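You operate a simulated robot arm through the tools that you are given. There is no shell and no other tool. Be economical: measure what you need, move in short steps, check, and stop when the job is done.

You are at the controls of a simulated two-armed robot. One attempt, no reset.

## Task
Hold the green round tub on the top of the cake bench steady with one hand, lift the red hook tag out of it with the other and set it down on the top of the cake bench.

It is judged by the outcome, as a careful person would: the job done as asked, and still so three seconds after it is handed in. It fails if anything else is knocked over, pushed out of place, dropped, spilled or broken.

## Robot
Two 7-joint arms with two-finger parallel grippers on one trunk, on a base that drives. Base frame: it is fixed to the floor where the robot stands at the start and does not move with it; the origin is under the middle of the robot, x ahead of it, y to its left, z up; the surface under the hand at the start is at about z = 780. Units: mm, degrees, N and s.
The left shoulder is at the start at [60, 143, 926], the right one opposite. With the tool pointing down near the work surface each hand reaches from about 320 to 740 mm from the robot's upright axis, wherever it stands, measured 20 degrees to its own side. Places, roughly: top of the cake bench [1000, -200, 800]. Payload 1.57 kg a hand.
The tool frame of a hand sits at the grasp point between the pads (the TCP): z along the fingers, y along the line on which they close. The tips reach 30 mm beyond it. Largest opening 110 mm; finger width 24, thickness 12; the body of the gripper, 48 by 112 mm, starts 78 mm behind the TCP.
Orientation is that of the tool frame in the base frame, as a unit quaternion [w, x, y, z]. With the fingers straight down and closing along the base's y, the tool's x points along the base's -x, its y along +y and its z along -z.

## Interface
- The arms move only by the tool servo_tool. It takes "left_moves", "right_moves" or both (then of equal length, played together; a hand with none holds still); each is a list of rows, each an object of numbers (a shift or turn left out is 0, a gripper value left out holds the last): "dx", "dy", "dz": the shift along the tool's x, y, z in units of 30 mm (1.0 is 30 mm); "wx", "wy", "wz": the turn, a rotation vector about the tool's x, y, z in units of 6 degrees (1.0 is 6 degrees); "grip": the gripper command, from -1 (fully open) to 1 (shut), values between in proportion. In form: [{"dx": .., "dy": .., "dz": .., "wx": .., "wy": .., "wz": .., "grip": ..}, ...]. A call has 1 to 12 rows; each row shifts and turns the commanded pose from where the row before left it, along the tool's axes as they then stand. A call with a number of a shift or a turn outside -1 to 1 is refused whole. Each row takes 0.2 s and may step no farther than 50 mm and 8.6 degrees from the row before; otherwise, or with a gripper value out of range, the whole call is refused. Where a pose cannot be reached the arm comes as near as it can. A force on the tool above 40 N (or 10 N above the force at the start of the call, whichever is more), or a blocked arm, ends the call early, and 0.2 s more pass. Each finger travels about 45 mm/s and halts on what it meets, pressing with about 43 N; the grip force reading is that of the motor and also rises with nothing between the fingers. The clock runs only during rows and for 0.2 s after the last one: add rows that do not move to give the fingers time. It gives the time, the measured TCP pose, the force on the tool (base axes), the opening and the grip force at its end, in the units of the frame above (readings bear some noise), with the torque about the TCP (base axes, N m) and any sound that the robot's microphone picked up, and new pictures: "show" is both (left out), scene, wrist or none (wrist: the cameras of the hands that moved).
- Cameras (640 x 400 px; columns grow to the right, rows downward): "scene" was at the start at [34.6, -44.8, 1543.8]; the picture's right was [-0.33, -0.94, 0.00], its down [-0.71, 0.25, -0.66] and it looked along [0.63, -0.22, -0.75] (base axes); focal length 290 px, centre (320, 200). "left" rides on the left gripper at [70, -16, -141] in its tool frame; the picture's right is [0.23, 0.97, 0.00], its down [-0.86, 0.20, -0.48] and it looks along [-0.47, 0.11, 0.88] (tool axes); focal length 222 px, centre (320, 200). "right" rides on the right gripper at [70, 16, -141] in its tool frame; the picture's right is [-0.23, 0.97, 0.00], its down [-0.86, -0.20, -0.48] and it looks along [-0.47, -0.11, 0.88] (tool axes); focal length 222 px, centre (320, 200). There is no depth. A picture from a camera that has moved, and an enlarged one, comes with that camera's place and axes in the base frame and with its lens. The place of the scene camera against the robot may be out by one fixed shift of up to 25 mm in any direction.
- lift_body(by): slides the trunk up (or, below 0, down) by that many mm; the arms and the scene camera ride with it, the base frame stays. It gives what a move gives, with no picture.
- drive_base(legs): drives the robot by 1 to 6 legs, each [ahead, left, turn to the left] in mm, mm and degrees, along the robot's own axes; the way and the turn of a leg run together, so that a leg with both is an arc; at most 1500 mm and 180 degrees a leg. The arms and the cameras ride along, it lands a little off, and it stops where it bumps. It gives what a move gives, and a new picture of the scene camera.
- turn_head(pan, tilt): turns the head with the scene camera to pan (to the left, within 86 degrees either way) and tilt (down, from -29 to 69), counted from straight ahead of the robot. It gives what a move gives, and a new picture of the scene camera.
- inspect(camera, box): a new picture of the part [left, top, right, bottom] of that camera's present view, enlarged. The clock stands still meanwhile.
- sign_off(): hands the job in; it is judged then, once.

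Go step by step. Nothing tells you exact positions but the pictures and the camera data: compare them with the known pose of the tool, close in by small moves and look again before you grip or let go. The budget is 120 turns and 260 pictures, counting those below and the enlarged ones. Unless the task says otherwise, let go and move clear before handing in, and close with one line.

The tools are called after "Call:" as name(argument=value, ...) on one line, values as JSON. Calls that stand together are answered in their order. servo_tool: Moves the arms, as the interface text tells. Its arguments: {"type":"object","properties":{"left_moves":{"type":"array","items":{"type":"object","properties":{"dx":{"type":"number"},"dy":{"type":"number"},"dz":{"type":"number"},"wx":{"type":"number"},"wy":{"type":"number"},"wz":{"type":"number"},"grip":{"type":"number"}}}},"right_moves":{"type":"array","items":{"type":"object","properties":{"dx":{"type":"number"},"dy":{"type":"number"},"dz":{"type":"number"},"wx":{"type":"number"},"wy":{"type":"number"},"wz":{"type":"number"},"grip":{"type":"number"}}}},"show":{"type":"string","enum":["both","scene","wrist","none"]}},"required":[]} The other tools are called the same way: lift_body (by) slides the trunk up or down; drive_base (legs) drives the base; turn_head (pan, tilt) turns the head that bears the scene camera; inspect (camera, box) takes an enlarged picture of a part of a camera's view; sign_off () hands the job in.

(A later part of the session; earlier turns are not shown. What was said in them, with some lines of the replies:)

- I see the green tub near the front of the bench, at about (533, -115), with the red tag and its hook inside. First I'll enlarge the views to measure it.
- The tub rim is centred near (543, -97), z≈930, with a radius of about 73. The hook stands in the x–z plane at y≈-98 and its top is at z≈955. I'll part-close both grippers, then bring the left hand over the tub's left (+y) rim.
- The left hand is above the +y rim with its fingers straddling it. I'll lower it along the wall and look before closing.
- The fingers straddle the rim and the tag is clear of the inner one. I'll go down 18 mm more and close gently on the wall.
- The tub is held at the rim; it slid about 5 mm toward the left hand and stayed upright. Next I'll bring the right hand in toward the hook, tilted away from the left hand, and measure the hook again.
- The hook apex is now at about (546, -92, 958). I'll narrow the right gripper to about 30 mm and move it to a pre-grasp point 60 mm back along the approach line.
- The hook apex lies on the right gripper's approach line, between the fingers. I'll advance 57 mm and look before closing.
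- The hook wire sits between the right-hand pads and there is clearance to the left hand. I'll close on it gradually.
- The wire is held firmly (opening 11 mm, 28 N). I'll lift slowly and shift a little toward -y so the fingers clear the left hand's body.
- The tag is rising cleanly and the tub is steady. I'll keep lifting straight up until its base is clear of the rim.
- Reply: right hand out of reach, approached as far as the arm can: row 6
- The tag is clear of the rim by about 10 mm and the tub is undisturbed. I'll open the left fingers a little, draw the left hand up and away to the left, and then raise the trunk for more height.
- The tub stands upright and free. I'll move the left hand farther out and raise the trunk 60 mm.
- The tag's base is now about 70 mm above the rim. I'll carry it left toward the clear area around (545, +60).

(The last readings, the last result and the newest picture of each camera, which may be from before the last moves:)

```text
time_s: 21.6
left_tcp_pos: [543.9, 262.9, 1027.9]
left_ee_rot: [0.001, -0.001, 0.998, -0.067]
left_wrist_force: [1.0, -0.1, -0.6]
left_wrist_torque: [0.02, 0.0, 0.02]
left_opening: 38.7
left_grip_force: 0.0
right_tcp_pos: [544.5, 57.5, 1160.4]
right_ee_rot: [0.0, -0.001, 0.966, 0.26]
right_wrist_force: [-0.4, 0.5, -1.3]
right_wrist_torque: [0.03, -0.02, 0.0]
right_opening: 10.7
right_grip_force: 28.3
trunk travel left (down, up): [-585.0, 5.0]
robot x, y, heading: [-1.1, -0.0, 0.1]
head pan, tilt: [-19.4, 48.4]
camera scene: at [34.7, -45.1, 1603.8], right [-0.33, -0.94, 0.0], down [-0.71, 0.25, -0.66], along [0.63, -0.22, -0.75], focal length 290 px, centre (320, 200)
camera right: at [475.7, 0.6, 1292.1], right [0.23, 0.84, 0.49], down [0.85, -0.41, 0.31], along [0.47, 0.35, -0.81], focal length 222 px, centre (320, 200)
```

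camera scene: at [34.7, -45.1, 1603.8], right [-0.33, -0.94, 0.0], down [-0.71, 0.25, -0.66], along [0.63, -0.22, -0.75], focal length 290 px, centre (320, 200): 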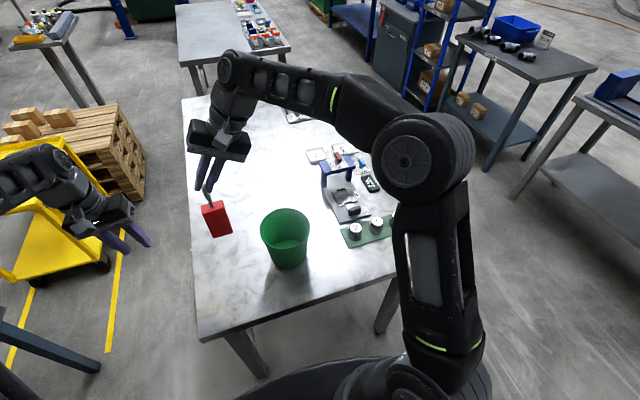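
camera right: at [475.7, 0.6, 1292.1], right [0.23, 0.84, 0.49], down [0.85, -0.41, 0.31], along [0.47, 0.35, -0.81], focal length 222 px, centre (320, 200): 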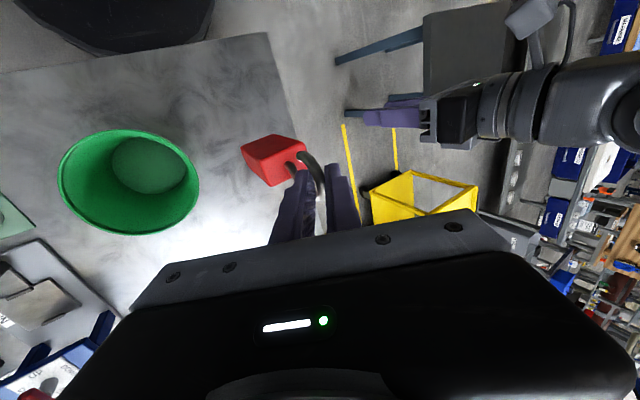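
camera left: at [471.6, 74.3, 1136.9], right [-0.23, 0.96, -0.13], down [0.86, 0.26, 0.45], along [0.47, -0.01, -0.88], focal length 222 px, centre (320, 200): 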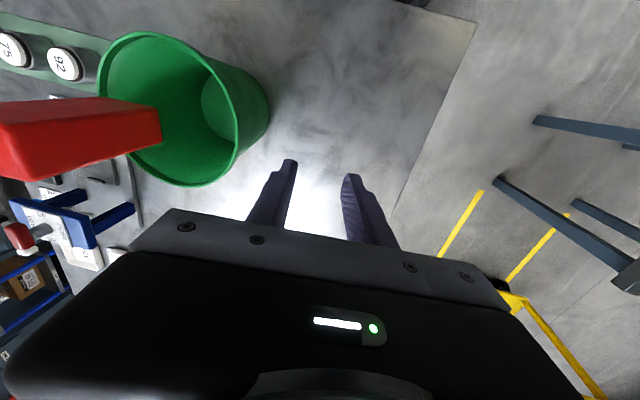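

The tag is over clear bench, about 140 mm from the left edge and well clear of the tub. I'll lower it straight down in stages.

Call:
servo_tool(right_moves=[{"dy": -0.333, "dz": 0.577}, {"dy": -0.333, "dz": 0.577}, {"dy": -0.333, "dz": 0.577}, {"dy": -0.333, "dz": 0.577}, {"dy": -0.333, "dz": 0.577}, {"dy": -0.333, "dz": 0.577}, {"dy": -0.333, "dz": 0.577}, {}])

Call:
inspect(camera="scene", box=[140, 130, 340, 290])

Call:
inspect(camera="left", box=[0, 0, 320, 200])

```text
time_s: 23.4
left_tcp_pos: [544.3, 264.0, 1029.3]
left_ee_rot: [0.0, 0.0, 0.998, -0.068]
left_wrist_force: [0.2, 0.3, -0.1]
left_wrist_torque: [0.01, -0.03, 0.01]
left_opening: 38.5
left_grip_force: 0.0
right_tcp_pos: [545.6, 58.6, 1019.6]
right_ee_rot: [0.0, 0.0, 0.966, 0.259]
right_wrist_force: [-0.1, 0.4, -1.1]
right_wrist_torque: [-0.01, 0.03, 0.03]
right_opening: 10.8
right_grip_force: 28.7
trunk travel left (down, up): [-585.0, 5.0]
robot x, y, heading: [-1.7, 1.3, -0.0]
head pan, tilt: [-19.4, 48.4]
camera scene: at [34.5, -44.6, 1603.9], right [-0.33, -0.94, 0.0], down [-0.71, 0.25, -0.66], along [0.63, -0.22, -0.75], focal length 290 px, centre (320, 200)
camera right: at [475.8, 2.8, 1150.9], right [0.23, 0.84, 0.49], down [0.86, -0.41, 0.31], along [0.47, 0.34, -0.81], focal length 222 px, centre (320, 200)
```

scene: 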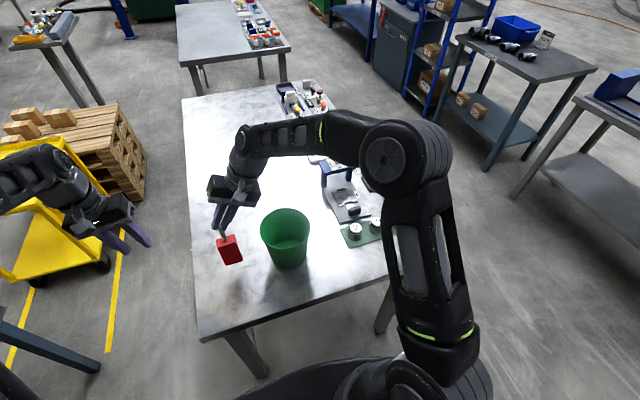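
right: 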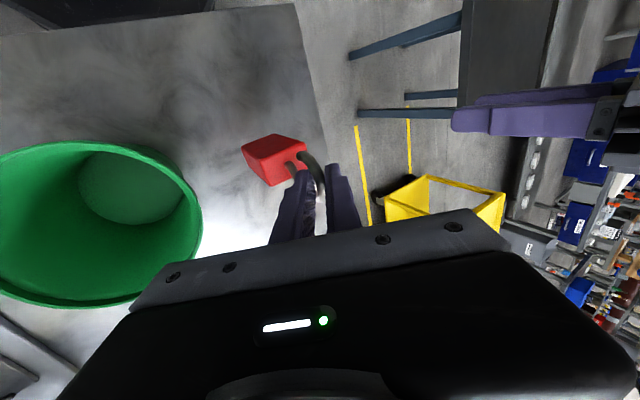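

```text
2.50 times, centred on (240, 210) of scene
camera zoom: at [34.5, -44.6, 1603.9], right [-0.33, -0.94, 0.0], down [-0.71, 0.25, -0.66], along [0.63, -0.22, -0.75], focal length 726 px, centre (520, 175)
```

zoom: 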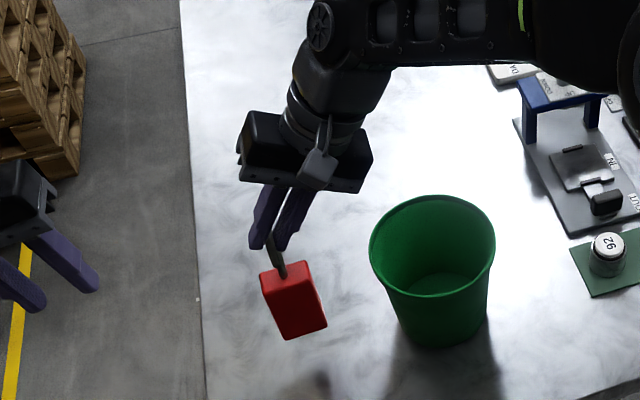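

```text
2.00 times, centred on (160, 100) of left
camera zoom: at [473.4, 266.4, 1170.3], right [-0.23, 0.96, -0.13], down [0.86, 0.26, 0.45], along [0.47, -0.01, -0.88], focal length 444 px, centre (640, 400)
```

zoom: 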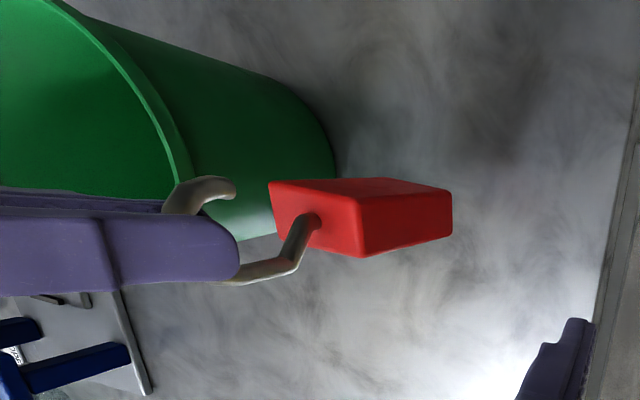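

The tag hangs upright with its base about 55 mm above the bench. I'll go down 45 mm more and check the gap.

Call:
servo_tool(right_moves=[{"dy": -0.25, "dz": 0.433}, {"dy": -0.25, "dz": 0.433}, {"dy": -0.2, "dz": 0.346}, {}], show="wrist")

Call:
inspect(camera="scene", box=[180, 180, 300, 290])

Call:
inspect(camera="left", box=[0, 0, 320, 200])

```text
time_s: 24.4
left_tcp_pos: [544.0, 264.0, 1026.6]
left_ee_rot: [0.0, 0.0, 0.998, -0.067]
left_wrist_force: [-0.7, 1.2, 1.2]
left_wrist_torque: [0.02, 0.0, 0.01]
left_opening: 38.2
left_grip_force: 0.0
right_tcp_pos: [546.8, 59.1, 976.5]
right_ee_rot: [-0.001, 0.0, 0.966, 0.259]
right_wrist_force: [0.3, -0.5, -0.7]
right_wrist_torque: [-0.02, -0.01, 0.01]
right_opening: 10.7
right_grip_force: 28.5
trunk travel left (down, up): [-585.0, 5.0]
robot x, y, heading: [-0.1, -1.8, -0.2]
head pan, tilt: [-19.4, 48.4]
camera right: at [476.1, 2.1, 1109.2], right [0.23, 0.84, 0.49], down [0.86, -0.41, 0.31], along [0.47, 0.35, -0.81], focal length 222 px, centre (320, 200)
```

right: 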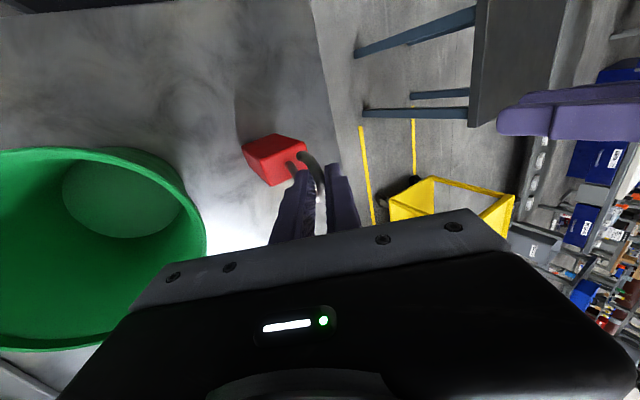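

```text
3.64 times, centred on (240, 235) of scene
camera zoom: at [34.6, -44.7, 1603.9], right [-0.33, -0.94, 0.0], down [-0.71, 0.25, -0.66], along [0.63, -0.22, -0.75], focal length 1056 px, centre (611, 73)
```

zoom: 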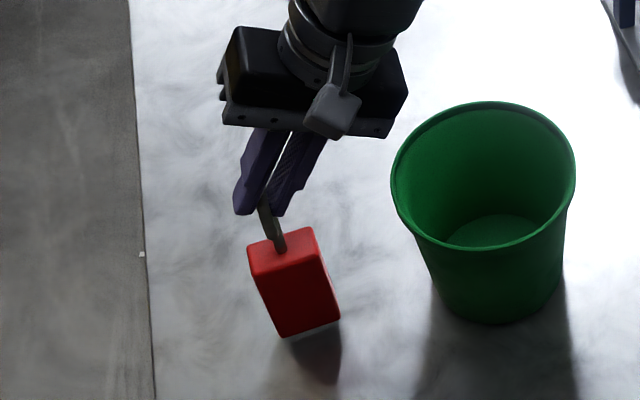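

```text
2.00 times, centred on (160, 100) of left
camera zoom: at [473.4, 266.4, 1170.2], right [-0.23, 0.96, -0.13], down [0.86, 0.26, 0.45], along [0.47, -0.01, -0.88], focal length 444 px, centre (640, 400)
```

zoom: 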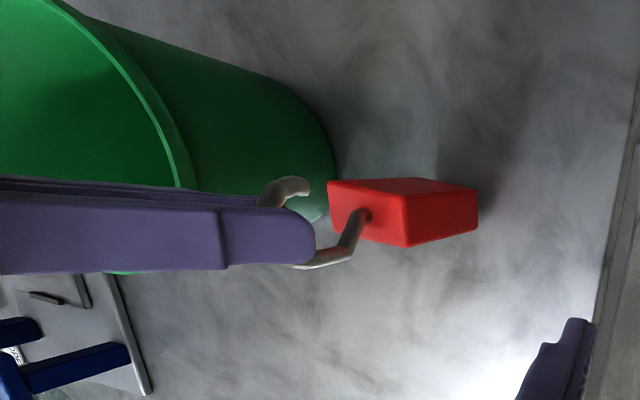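

The tag is vertical and about 10 mm above the bench, with its shadow near its base. I'll lower it in small steps and watch for contact.

Call:
servo_tool(right_moves=[{"dy": -0.05, "dz": 0.0866}, {"dy": -0.05, "dz": 0.0866}, {"dy": -0.033, "dz": 0.058}, {}, {}], show="none")

Call:
inspect(camera="scene", box=[200, 220, 270, 280])

```text
time_s: 25.6
left_tcp_pos: [544.4, 263.1, 1027.9]
left_ee_rot: [0.0, 0.001, 0.998, -0.068]
left_wrist_force: [-1.2, 0.2, 0.4]
left_wrist_torque: [0.02, -0.01, 0.02]
left_opening: 38.3
left_grip_force: 0.1
right_tcp_pos: [546.1, 58.2, 969.4]
right_ee_rot: [0.0, 0.001, 0.966, 0.259]
right_wrist_force: [1.0, -0.1, -1.6]
right_wrist_torque: [-0.04, 0.02, -0.02]
right_opening: 11.0
right_grip_force: 28.2
trunk travel left (down, up): [-585.0, 5.0]
robot x, y, heading: [0.2, -0.3, 0.4]
head pan, tilt: [-19.4, 48.4]
```

```text
6.67 times, centred on (235, 250) of scene
camera zoom: at [34.7, -44.7, 1603.8], right [-0.33, -0.94, 0.0], down [-0.71, 0.25, -0.66], along [0.63, -0.22, -0.75], focal length 1936 px, centre (887, -133)
```

zoom: 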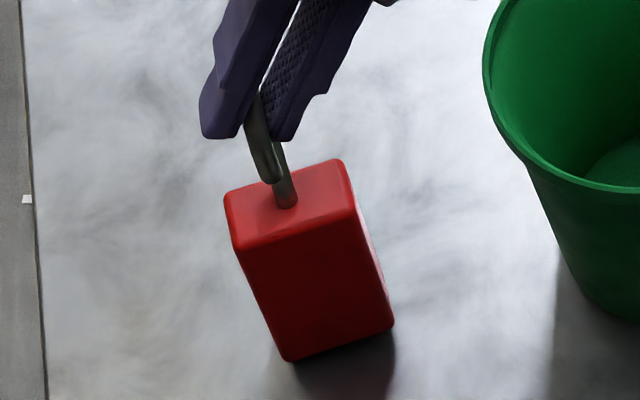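

Nearly down: about 3–5 mm of gap remains. I'll continue in 1.5 mm steps.

Call:
servo_tool(right_moves=[{"dy": -0.025, "dz": 0.043}, {"dy": -0.025, "dz": 0.043}, {}, {}], show="none")

Call:
inspect(camera="scene", box=[200, 220, 270, 280])

```text
time_s: 26.6
left_tcp_pos: [543.0, 261.8, 1027.2]
left_ee_rot: [-0.001, 0.0, 0.998, -0.068]
left_wrist_force: [-0.3, -0.5, -0.5]
left_wrist_torque: [0.0, 0.0, -0.01]
left_opening: 38.3
left_grip_force: 0.1
right_tcp_pos: [545.7, 58.9, 966.2]
right_ee_rot: [0.0, -0.001, 0.966, 0.259]
right_wrist_force: [0.0, -0.3, -1.6]
right_wrist_torque: [-0.01, -0.02, 0.0]
right_opening: 10.9
right_grip_force: 28.6
trunk travel left (down, up): [-585.0, 5.0]
robot x, y, heading: [-0.8, -2.6, -0.1]
head pan, tilt: [-19.4, 48.4]
```

```text
6.67 times, centred on (235, 250) of scene
camera zoom: at [34.7, -44.7, 1603.8], right [-0.33, -0.94, 0.0], down [-0.71, 0.25, -0.66], along [0.63, -0.22, -0.75], focal length 1936 px, centre (887, -133)
```

zoom: 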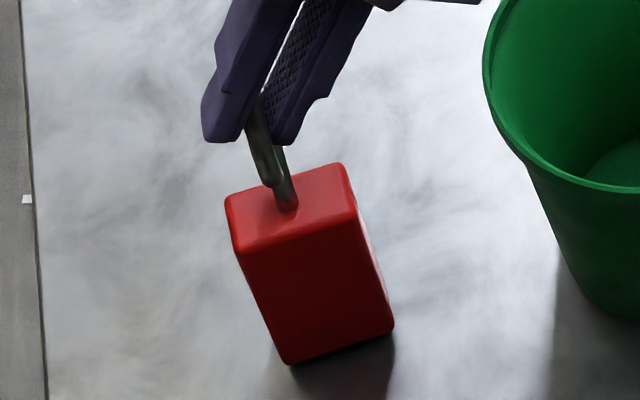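

Call:
servo_tool(right_moves=[{"dy": -0.02, "dz": 0.035}, {"dy": -0.02, "dz": 0.035}, {}, {}], show="none")

Call:
inspect(camera="scene", box=[200, 220, 270, 280])

```text
time_s: 27.6
left_tcp_pos: [543.7, 264.0, 1027.7]
left_ee_rot: [0.0, 0.0, 0.998, -0.067]
left_wrist_force: [0.0, 1.1, 0.1]
left_wrist_torque: [0.06, 0.0, 0.03]
left_opening: 38.4
left_grip_force: 0.0
right_tcp_pos: [545.3, 58.6, 963.7]
right_ee_rot: [0.0, 0.0, 0.966, 0.259]
right_wrist_force: [0.6, 0.6, -1.3]
right_wrist_torque: [0.0, -0.03, -0.02]
right_opening: 10.7
right_grip_force: 28.6
trunk travel left (down, up): [-585.0, 5.0]
robot x, y, heading: [0.2, -2.5, 0.1]
head pan, tilt: [-19.4, 48.4]
```

```text
6.67 times, centred on (235, 250) of scene
camera zoom: at [34.7, -44.7, 1603.8], right [-0.33, -0.94, 0.0], down [-0.71, 0.25, -0.66], along [0.63, -0.22, -0.75], focal length 1936 px, centre (887, -133)
```

zoom: 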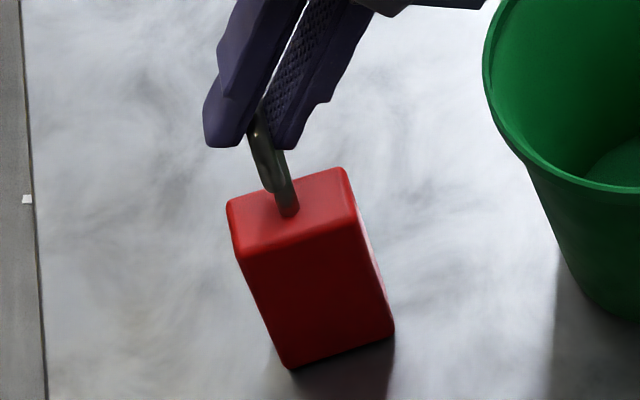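

The reading still shows the tag's full weight, so it isn't touching yet. I'll keep going down.

Call:
servo_tool(right_moves=[{"dy": -0.017, "dz": 0.029}, {"dy": -0.017, "dz": 0.029}, {}, {}], show="none")

Call:
inspect(camera="scene", box=[200, 220, 270, 280])

```text
time_s: 28.6
left_tcp_pos: [544.3, 263.5, 1027.8]
left_ee_rot: [0.0, 0.0, 0.998, -0.068]
left_wrist_force: [0.7, -0.5, -1.1]
left_wrist_torque: [-0.05, -0.03, -0.01]
left_opening: 38.6
left_grip_force: 0.0
right_tcp_pos: [546.9, 57.6, 962.7]
right_ee_rot: [0.0, 0.001, 0.966, 0.258]
right_wrist_force: [0.5, 0.0, -1.4]
right_wrist_torque: [-0.04, -0.02, -0.01]
right_opening: 10.4
right_grip_force: 28.1
trunk travel left (down, up): [-585.0, 5.0]
robot x, y, heading: [-0.4, 0.0, 0.2]
head pan, tilt: [-19.4, 48.4]
```

```text
6.67 times, centred on (235, 250) of scene
camera zoom: at [34.7, -44.7, 1603.8], right [-0.33, -0.94, 0.0], down [-0.71, 0.25, -0.66], along [0.63, -0.22, -0.75], focal length 1936 px, centre (887, -133)
```

zoom: 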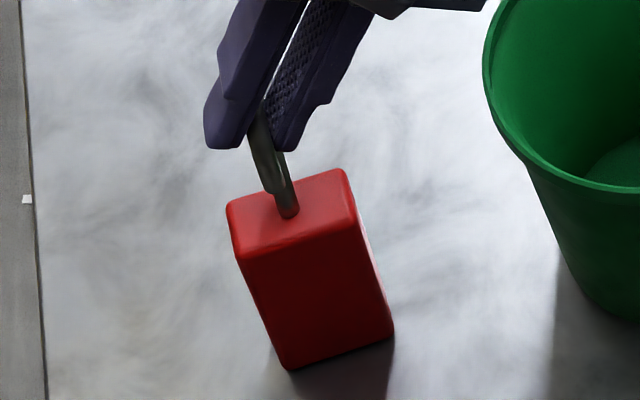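

Call:
servo_tool(right_moves=[{"dy": -0.017, "dz": 0.029}, {"dy": -0.017, "dz": 0.029}, {}, {}], show="none")

Call:
inspect(camera="scene", box=[200, 220, 270, 280])

Call:
inspect(camera="left", box=[120, 60, 280, 160])

```text
time_s: 29.6
left_tcp_pos: [542.9, 263.9, 1027.7]
left_ee_rot: [0.001, 0.001, 0.998, -0.067]
left_wrist_force: [0.6, 0.1, -0.1]
left_wrist_torque: [0.01, -0.02, -0.01]
left_opening: 38.4
left_grip_force: 0.1
right_tcp_pos: [545.6, 59.1, 962.6]
right_ee_rot: [0.001, 0.0, 0.966, 0.26]
right_wrist_force: [-1.5, 0.6, 13.4]
right_wrist_torque: [-0.22, -0.03, -0.03]
right_opening: 10.6
right_grip_force: 28.9
trunk travel left (down, up): [-585.0, 5.0]
robot x, y, heading: [1.1, -1.5, 0.0]
head pan, tilt: [-19.4, 48.4]
```

```text
6.67 times, centred on (235, 250) of scene
camera zoom: at [33.2, -44.8, 1604.0], right [-0.33, -0.94, 0.0], down [-0.7, 0.25, -0.67], along [0.63, -0.22, -0.75], focal length 1936 px, centre (887, -133)
```

zoom: 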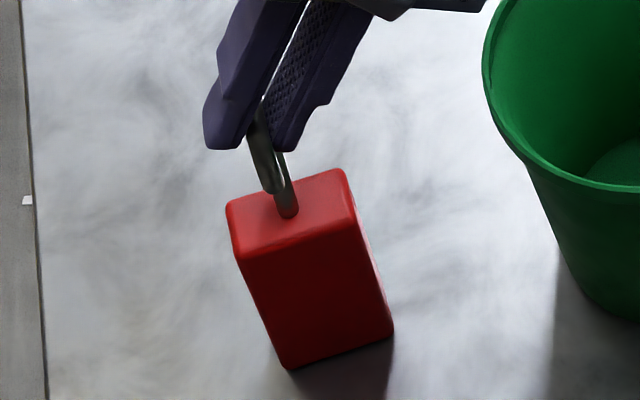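

```text
4.00 times, centred on (200, 110) of left
camera zoom: at [472.4, 266.3, 1170.8], right [-0.23, 0.96, -0.13], down [0.85, 0.26, 0.45], along [0.47, -0.01, -0.88], focal length 888 px, centre (800, 560)
```

zoom: 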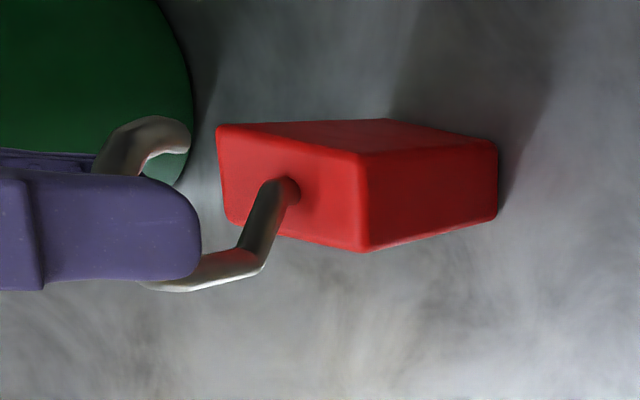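

The tag is on the bench (13 N upward). I'll ease off 1 mm, open slowly, and check that it stands.

Call:
servo_tool(right_moves=[{"dy": 0.015, "dz": -0.025}, {}, {"grip": 0.9}, {"grip": 0.8}, {"grip": 0.7}, {"grip": 0.6}, {"grip": 0.5}, {"grip": 0.4}, {}, {}], show="none")

Call:
inspect(camera="scene", box=[180, 180, 300, 290])

Call:
inspect(camera="right", box=[200, 80, 440, 240])

```text
time_s: 31.8
left_tcp_pos: [544.7, 263.3, 1027.6]
left_ee_rot: [0.0, 0.0, 0.998, -0.068]
left_wrist_force: [-0.5, 0.5, 0.5]
left_wrist_torque: [0.0, -0.01, -0.02]
left_opening: 38.4
left_grip_force: 0.0
right_tcp_pos: [546.0, 59.1, 961.3]
right_ee_rot: [0.0, 0.0, 0.966, 0.258]
right_wrist_force: [0.1, 0.2, -0.2]
right_wrist_torque: [0.01, 0.0, 0.0]
right_opening: 33.0
right_grip_force: 0.0
trunk travel left (down, up): [-585.0, 5.0]
robot x, y, heading: [2.7, -1.0, 0.0]
head pan, tilt: [-19.4, 48.4]
```

```text
3.64 times, centred on (240, 235) of scene
camera zoom: at [34.6, -44.7, 1603.8], right [-0.33, -0.94, 0.0], down [-0.71, 0.25, -0.66], along [0.63, -0.22, -0.75], focal length 1056 px, centre (611, 73)
```

zoom: 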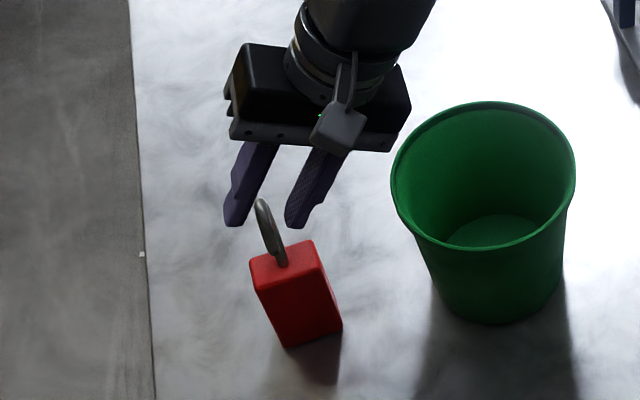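

```text
2.50 times, centred on (320, 160) of right
camera zoom: at [476.4, 2.0, 1092.9], right [0.23, 0.84, 0.49], down [0.86, -0.41, 0.31], along [0.47, 0.34, -0.81], focal length 555 px, centre (320, 300)
```

zoom: 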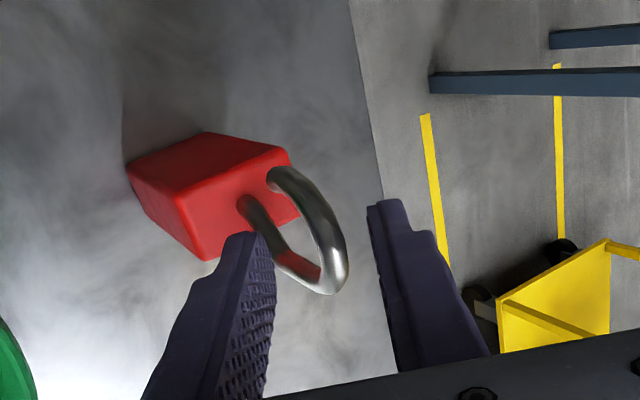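

The tag stands on its own. I'll withdraw the right hand along its approach line and check.

Call:
servo_tool(right_moves=[{"dz": -0.6}, {"dz": -0.8}, {"dz": -0.9}, {"dz": -0.9}, {"dz": -0.9}, {}, {}], show="scene")

Call:
inspect(camera="scene", box=[180, 180, 300, 290])

```text
time_s: 33.4
left_tcp_pos: [544.2, 262.9, 1028.1]
left_ee_rot: [0.0, 0.001, 0.998, -0.068]
left_wrist_force: [-0.5, -0.2, 0.6]
left_wrist_torque: [0.0, 0.01, 0.03]
left_opening: 38.6
left_grip_force: 0.1
right_tcp_pos: [544.5, -1.5, 1068.7]
right_ee_rot: [-0.001, 0.0, 0.966, 0.259]
right_wrist_force: [-1.6, -0.6, -0.1]
right_wrist_torque: [0.01, -0.04, -0.01]
right_opening: 32.9
right_grip_force: 0.1
trunk travel left (down, up): [-585.0, 5.0]
robot x, y, heading: [1.4, 1.9, 0.1]
head pan, tilt: [-19.4, 48.4]
camera scene: at [34.4, -44.8, 1603.9], right [-0.33, -0.94, 0.0], down [-0.71, 0.25, -0.66], along [0.63, -0.22, -0.75], focal length 290 px, centre (320, 200)
```

scene: 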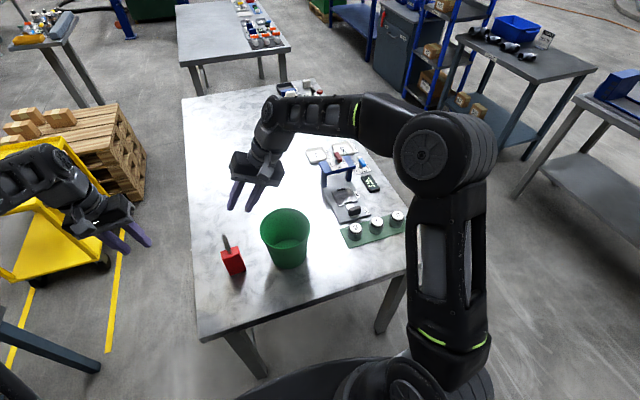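

```text
3.64 times, centred on (240, 235) of scene
camera zoom: at [34.4, -44.8, 1603.9], right [-0.33, -0.94, 0.0], down [-0.71, 0.25, -0.66], along [0.63, -0.22, -0.75], focal length 1056 px, centre (611, 73)
```

zoom: 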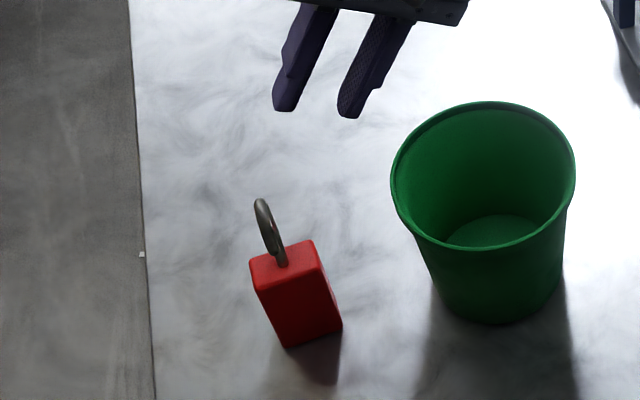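

The tag stands steadily on the bench, the tub is upright and nothing else has moved. Both hands are clear, so I'm handing in.

Call:
sign_off()

```text
The job is handed in.
```

The red hook tag was lifted out of the green tub while the left hand held the rim, and it now stands upright on the top of the cake bench beside the tub; the tub slid about 5 mm when I gripped it.
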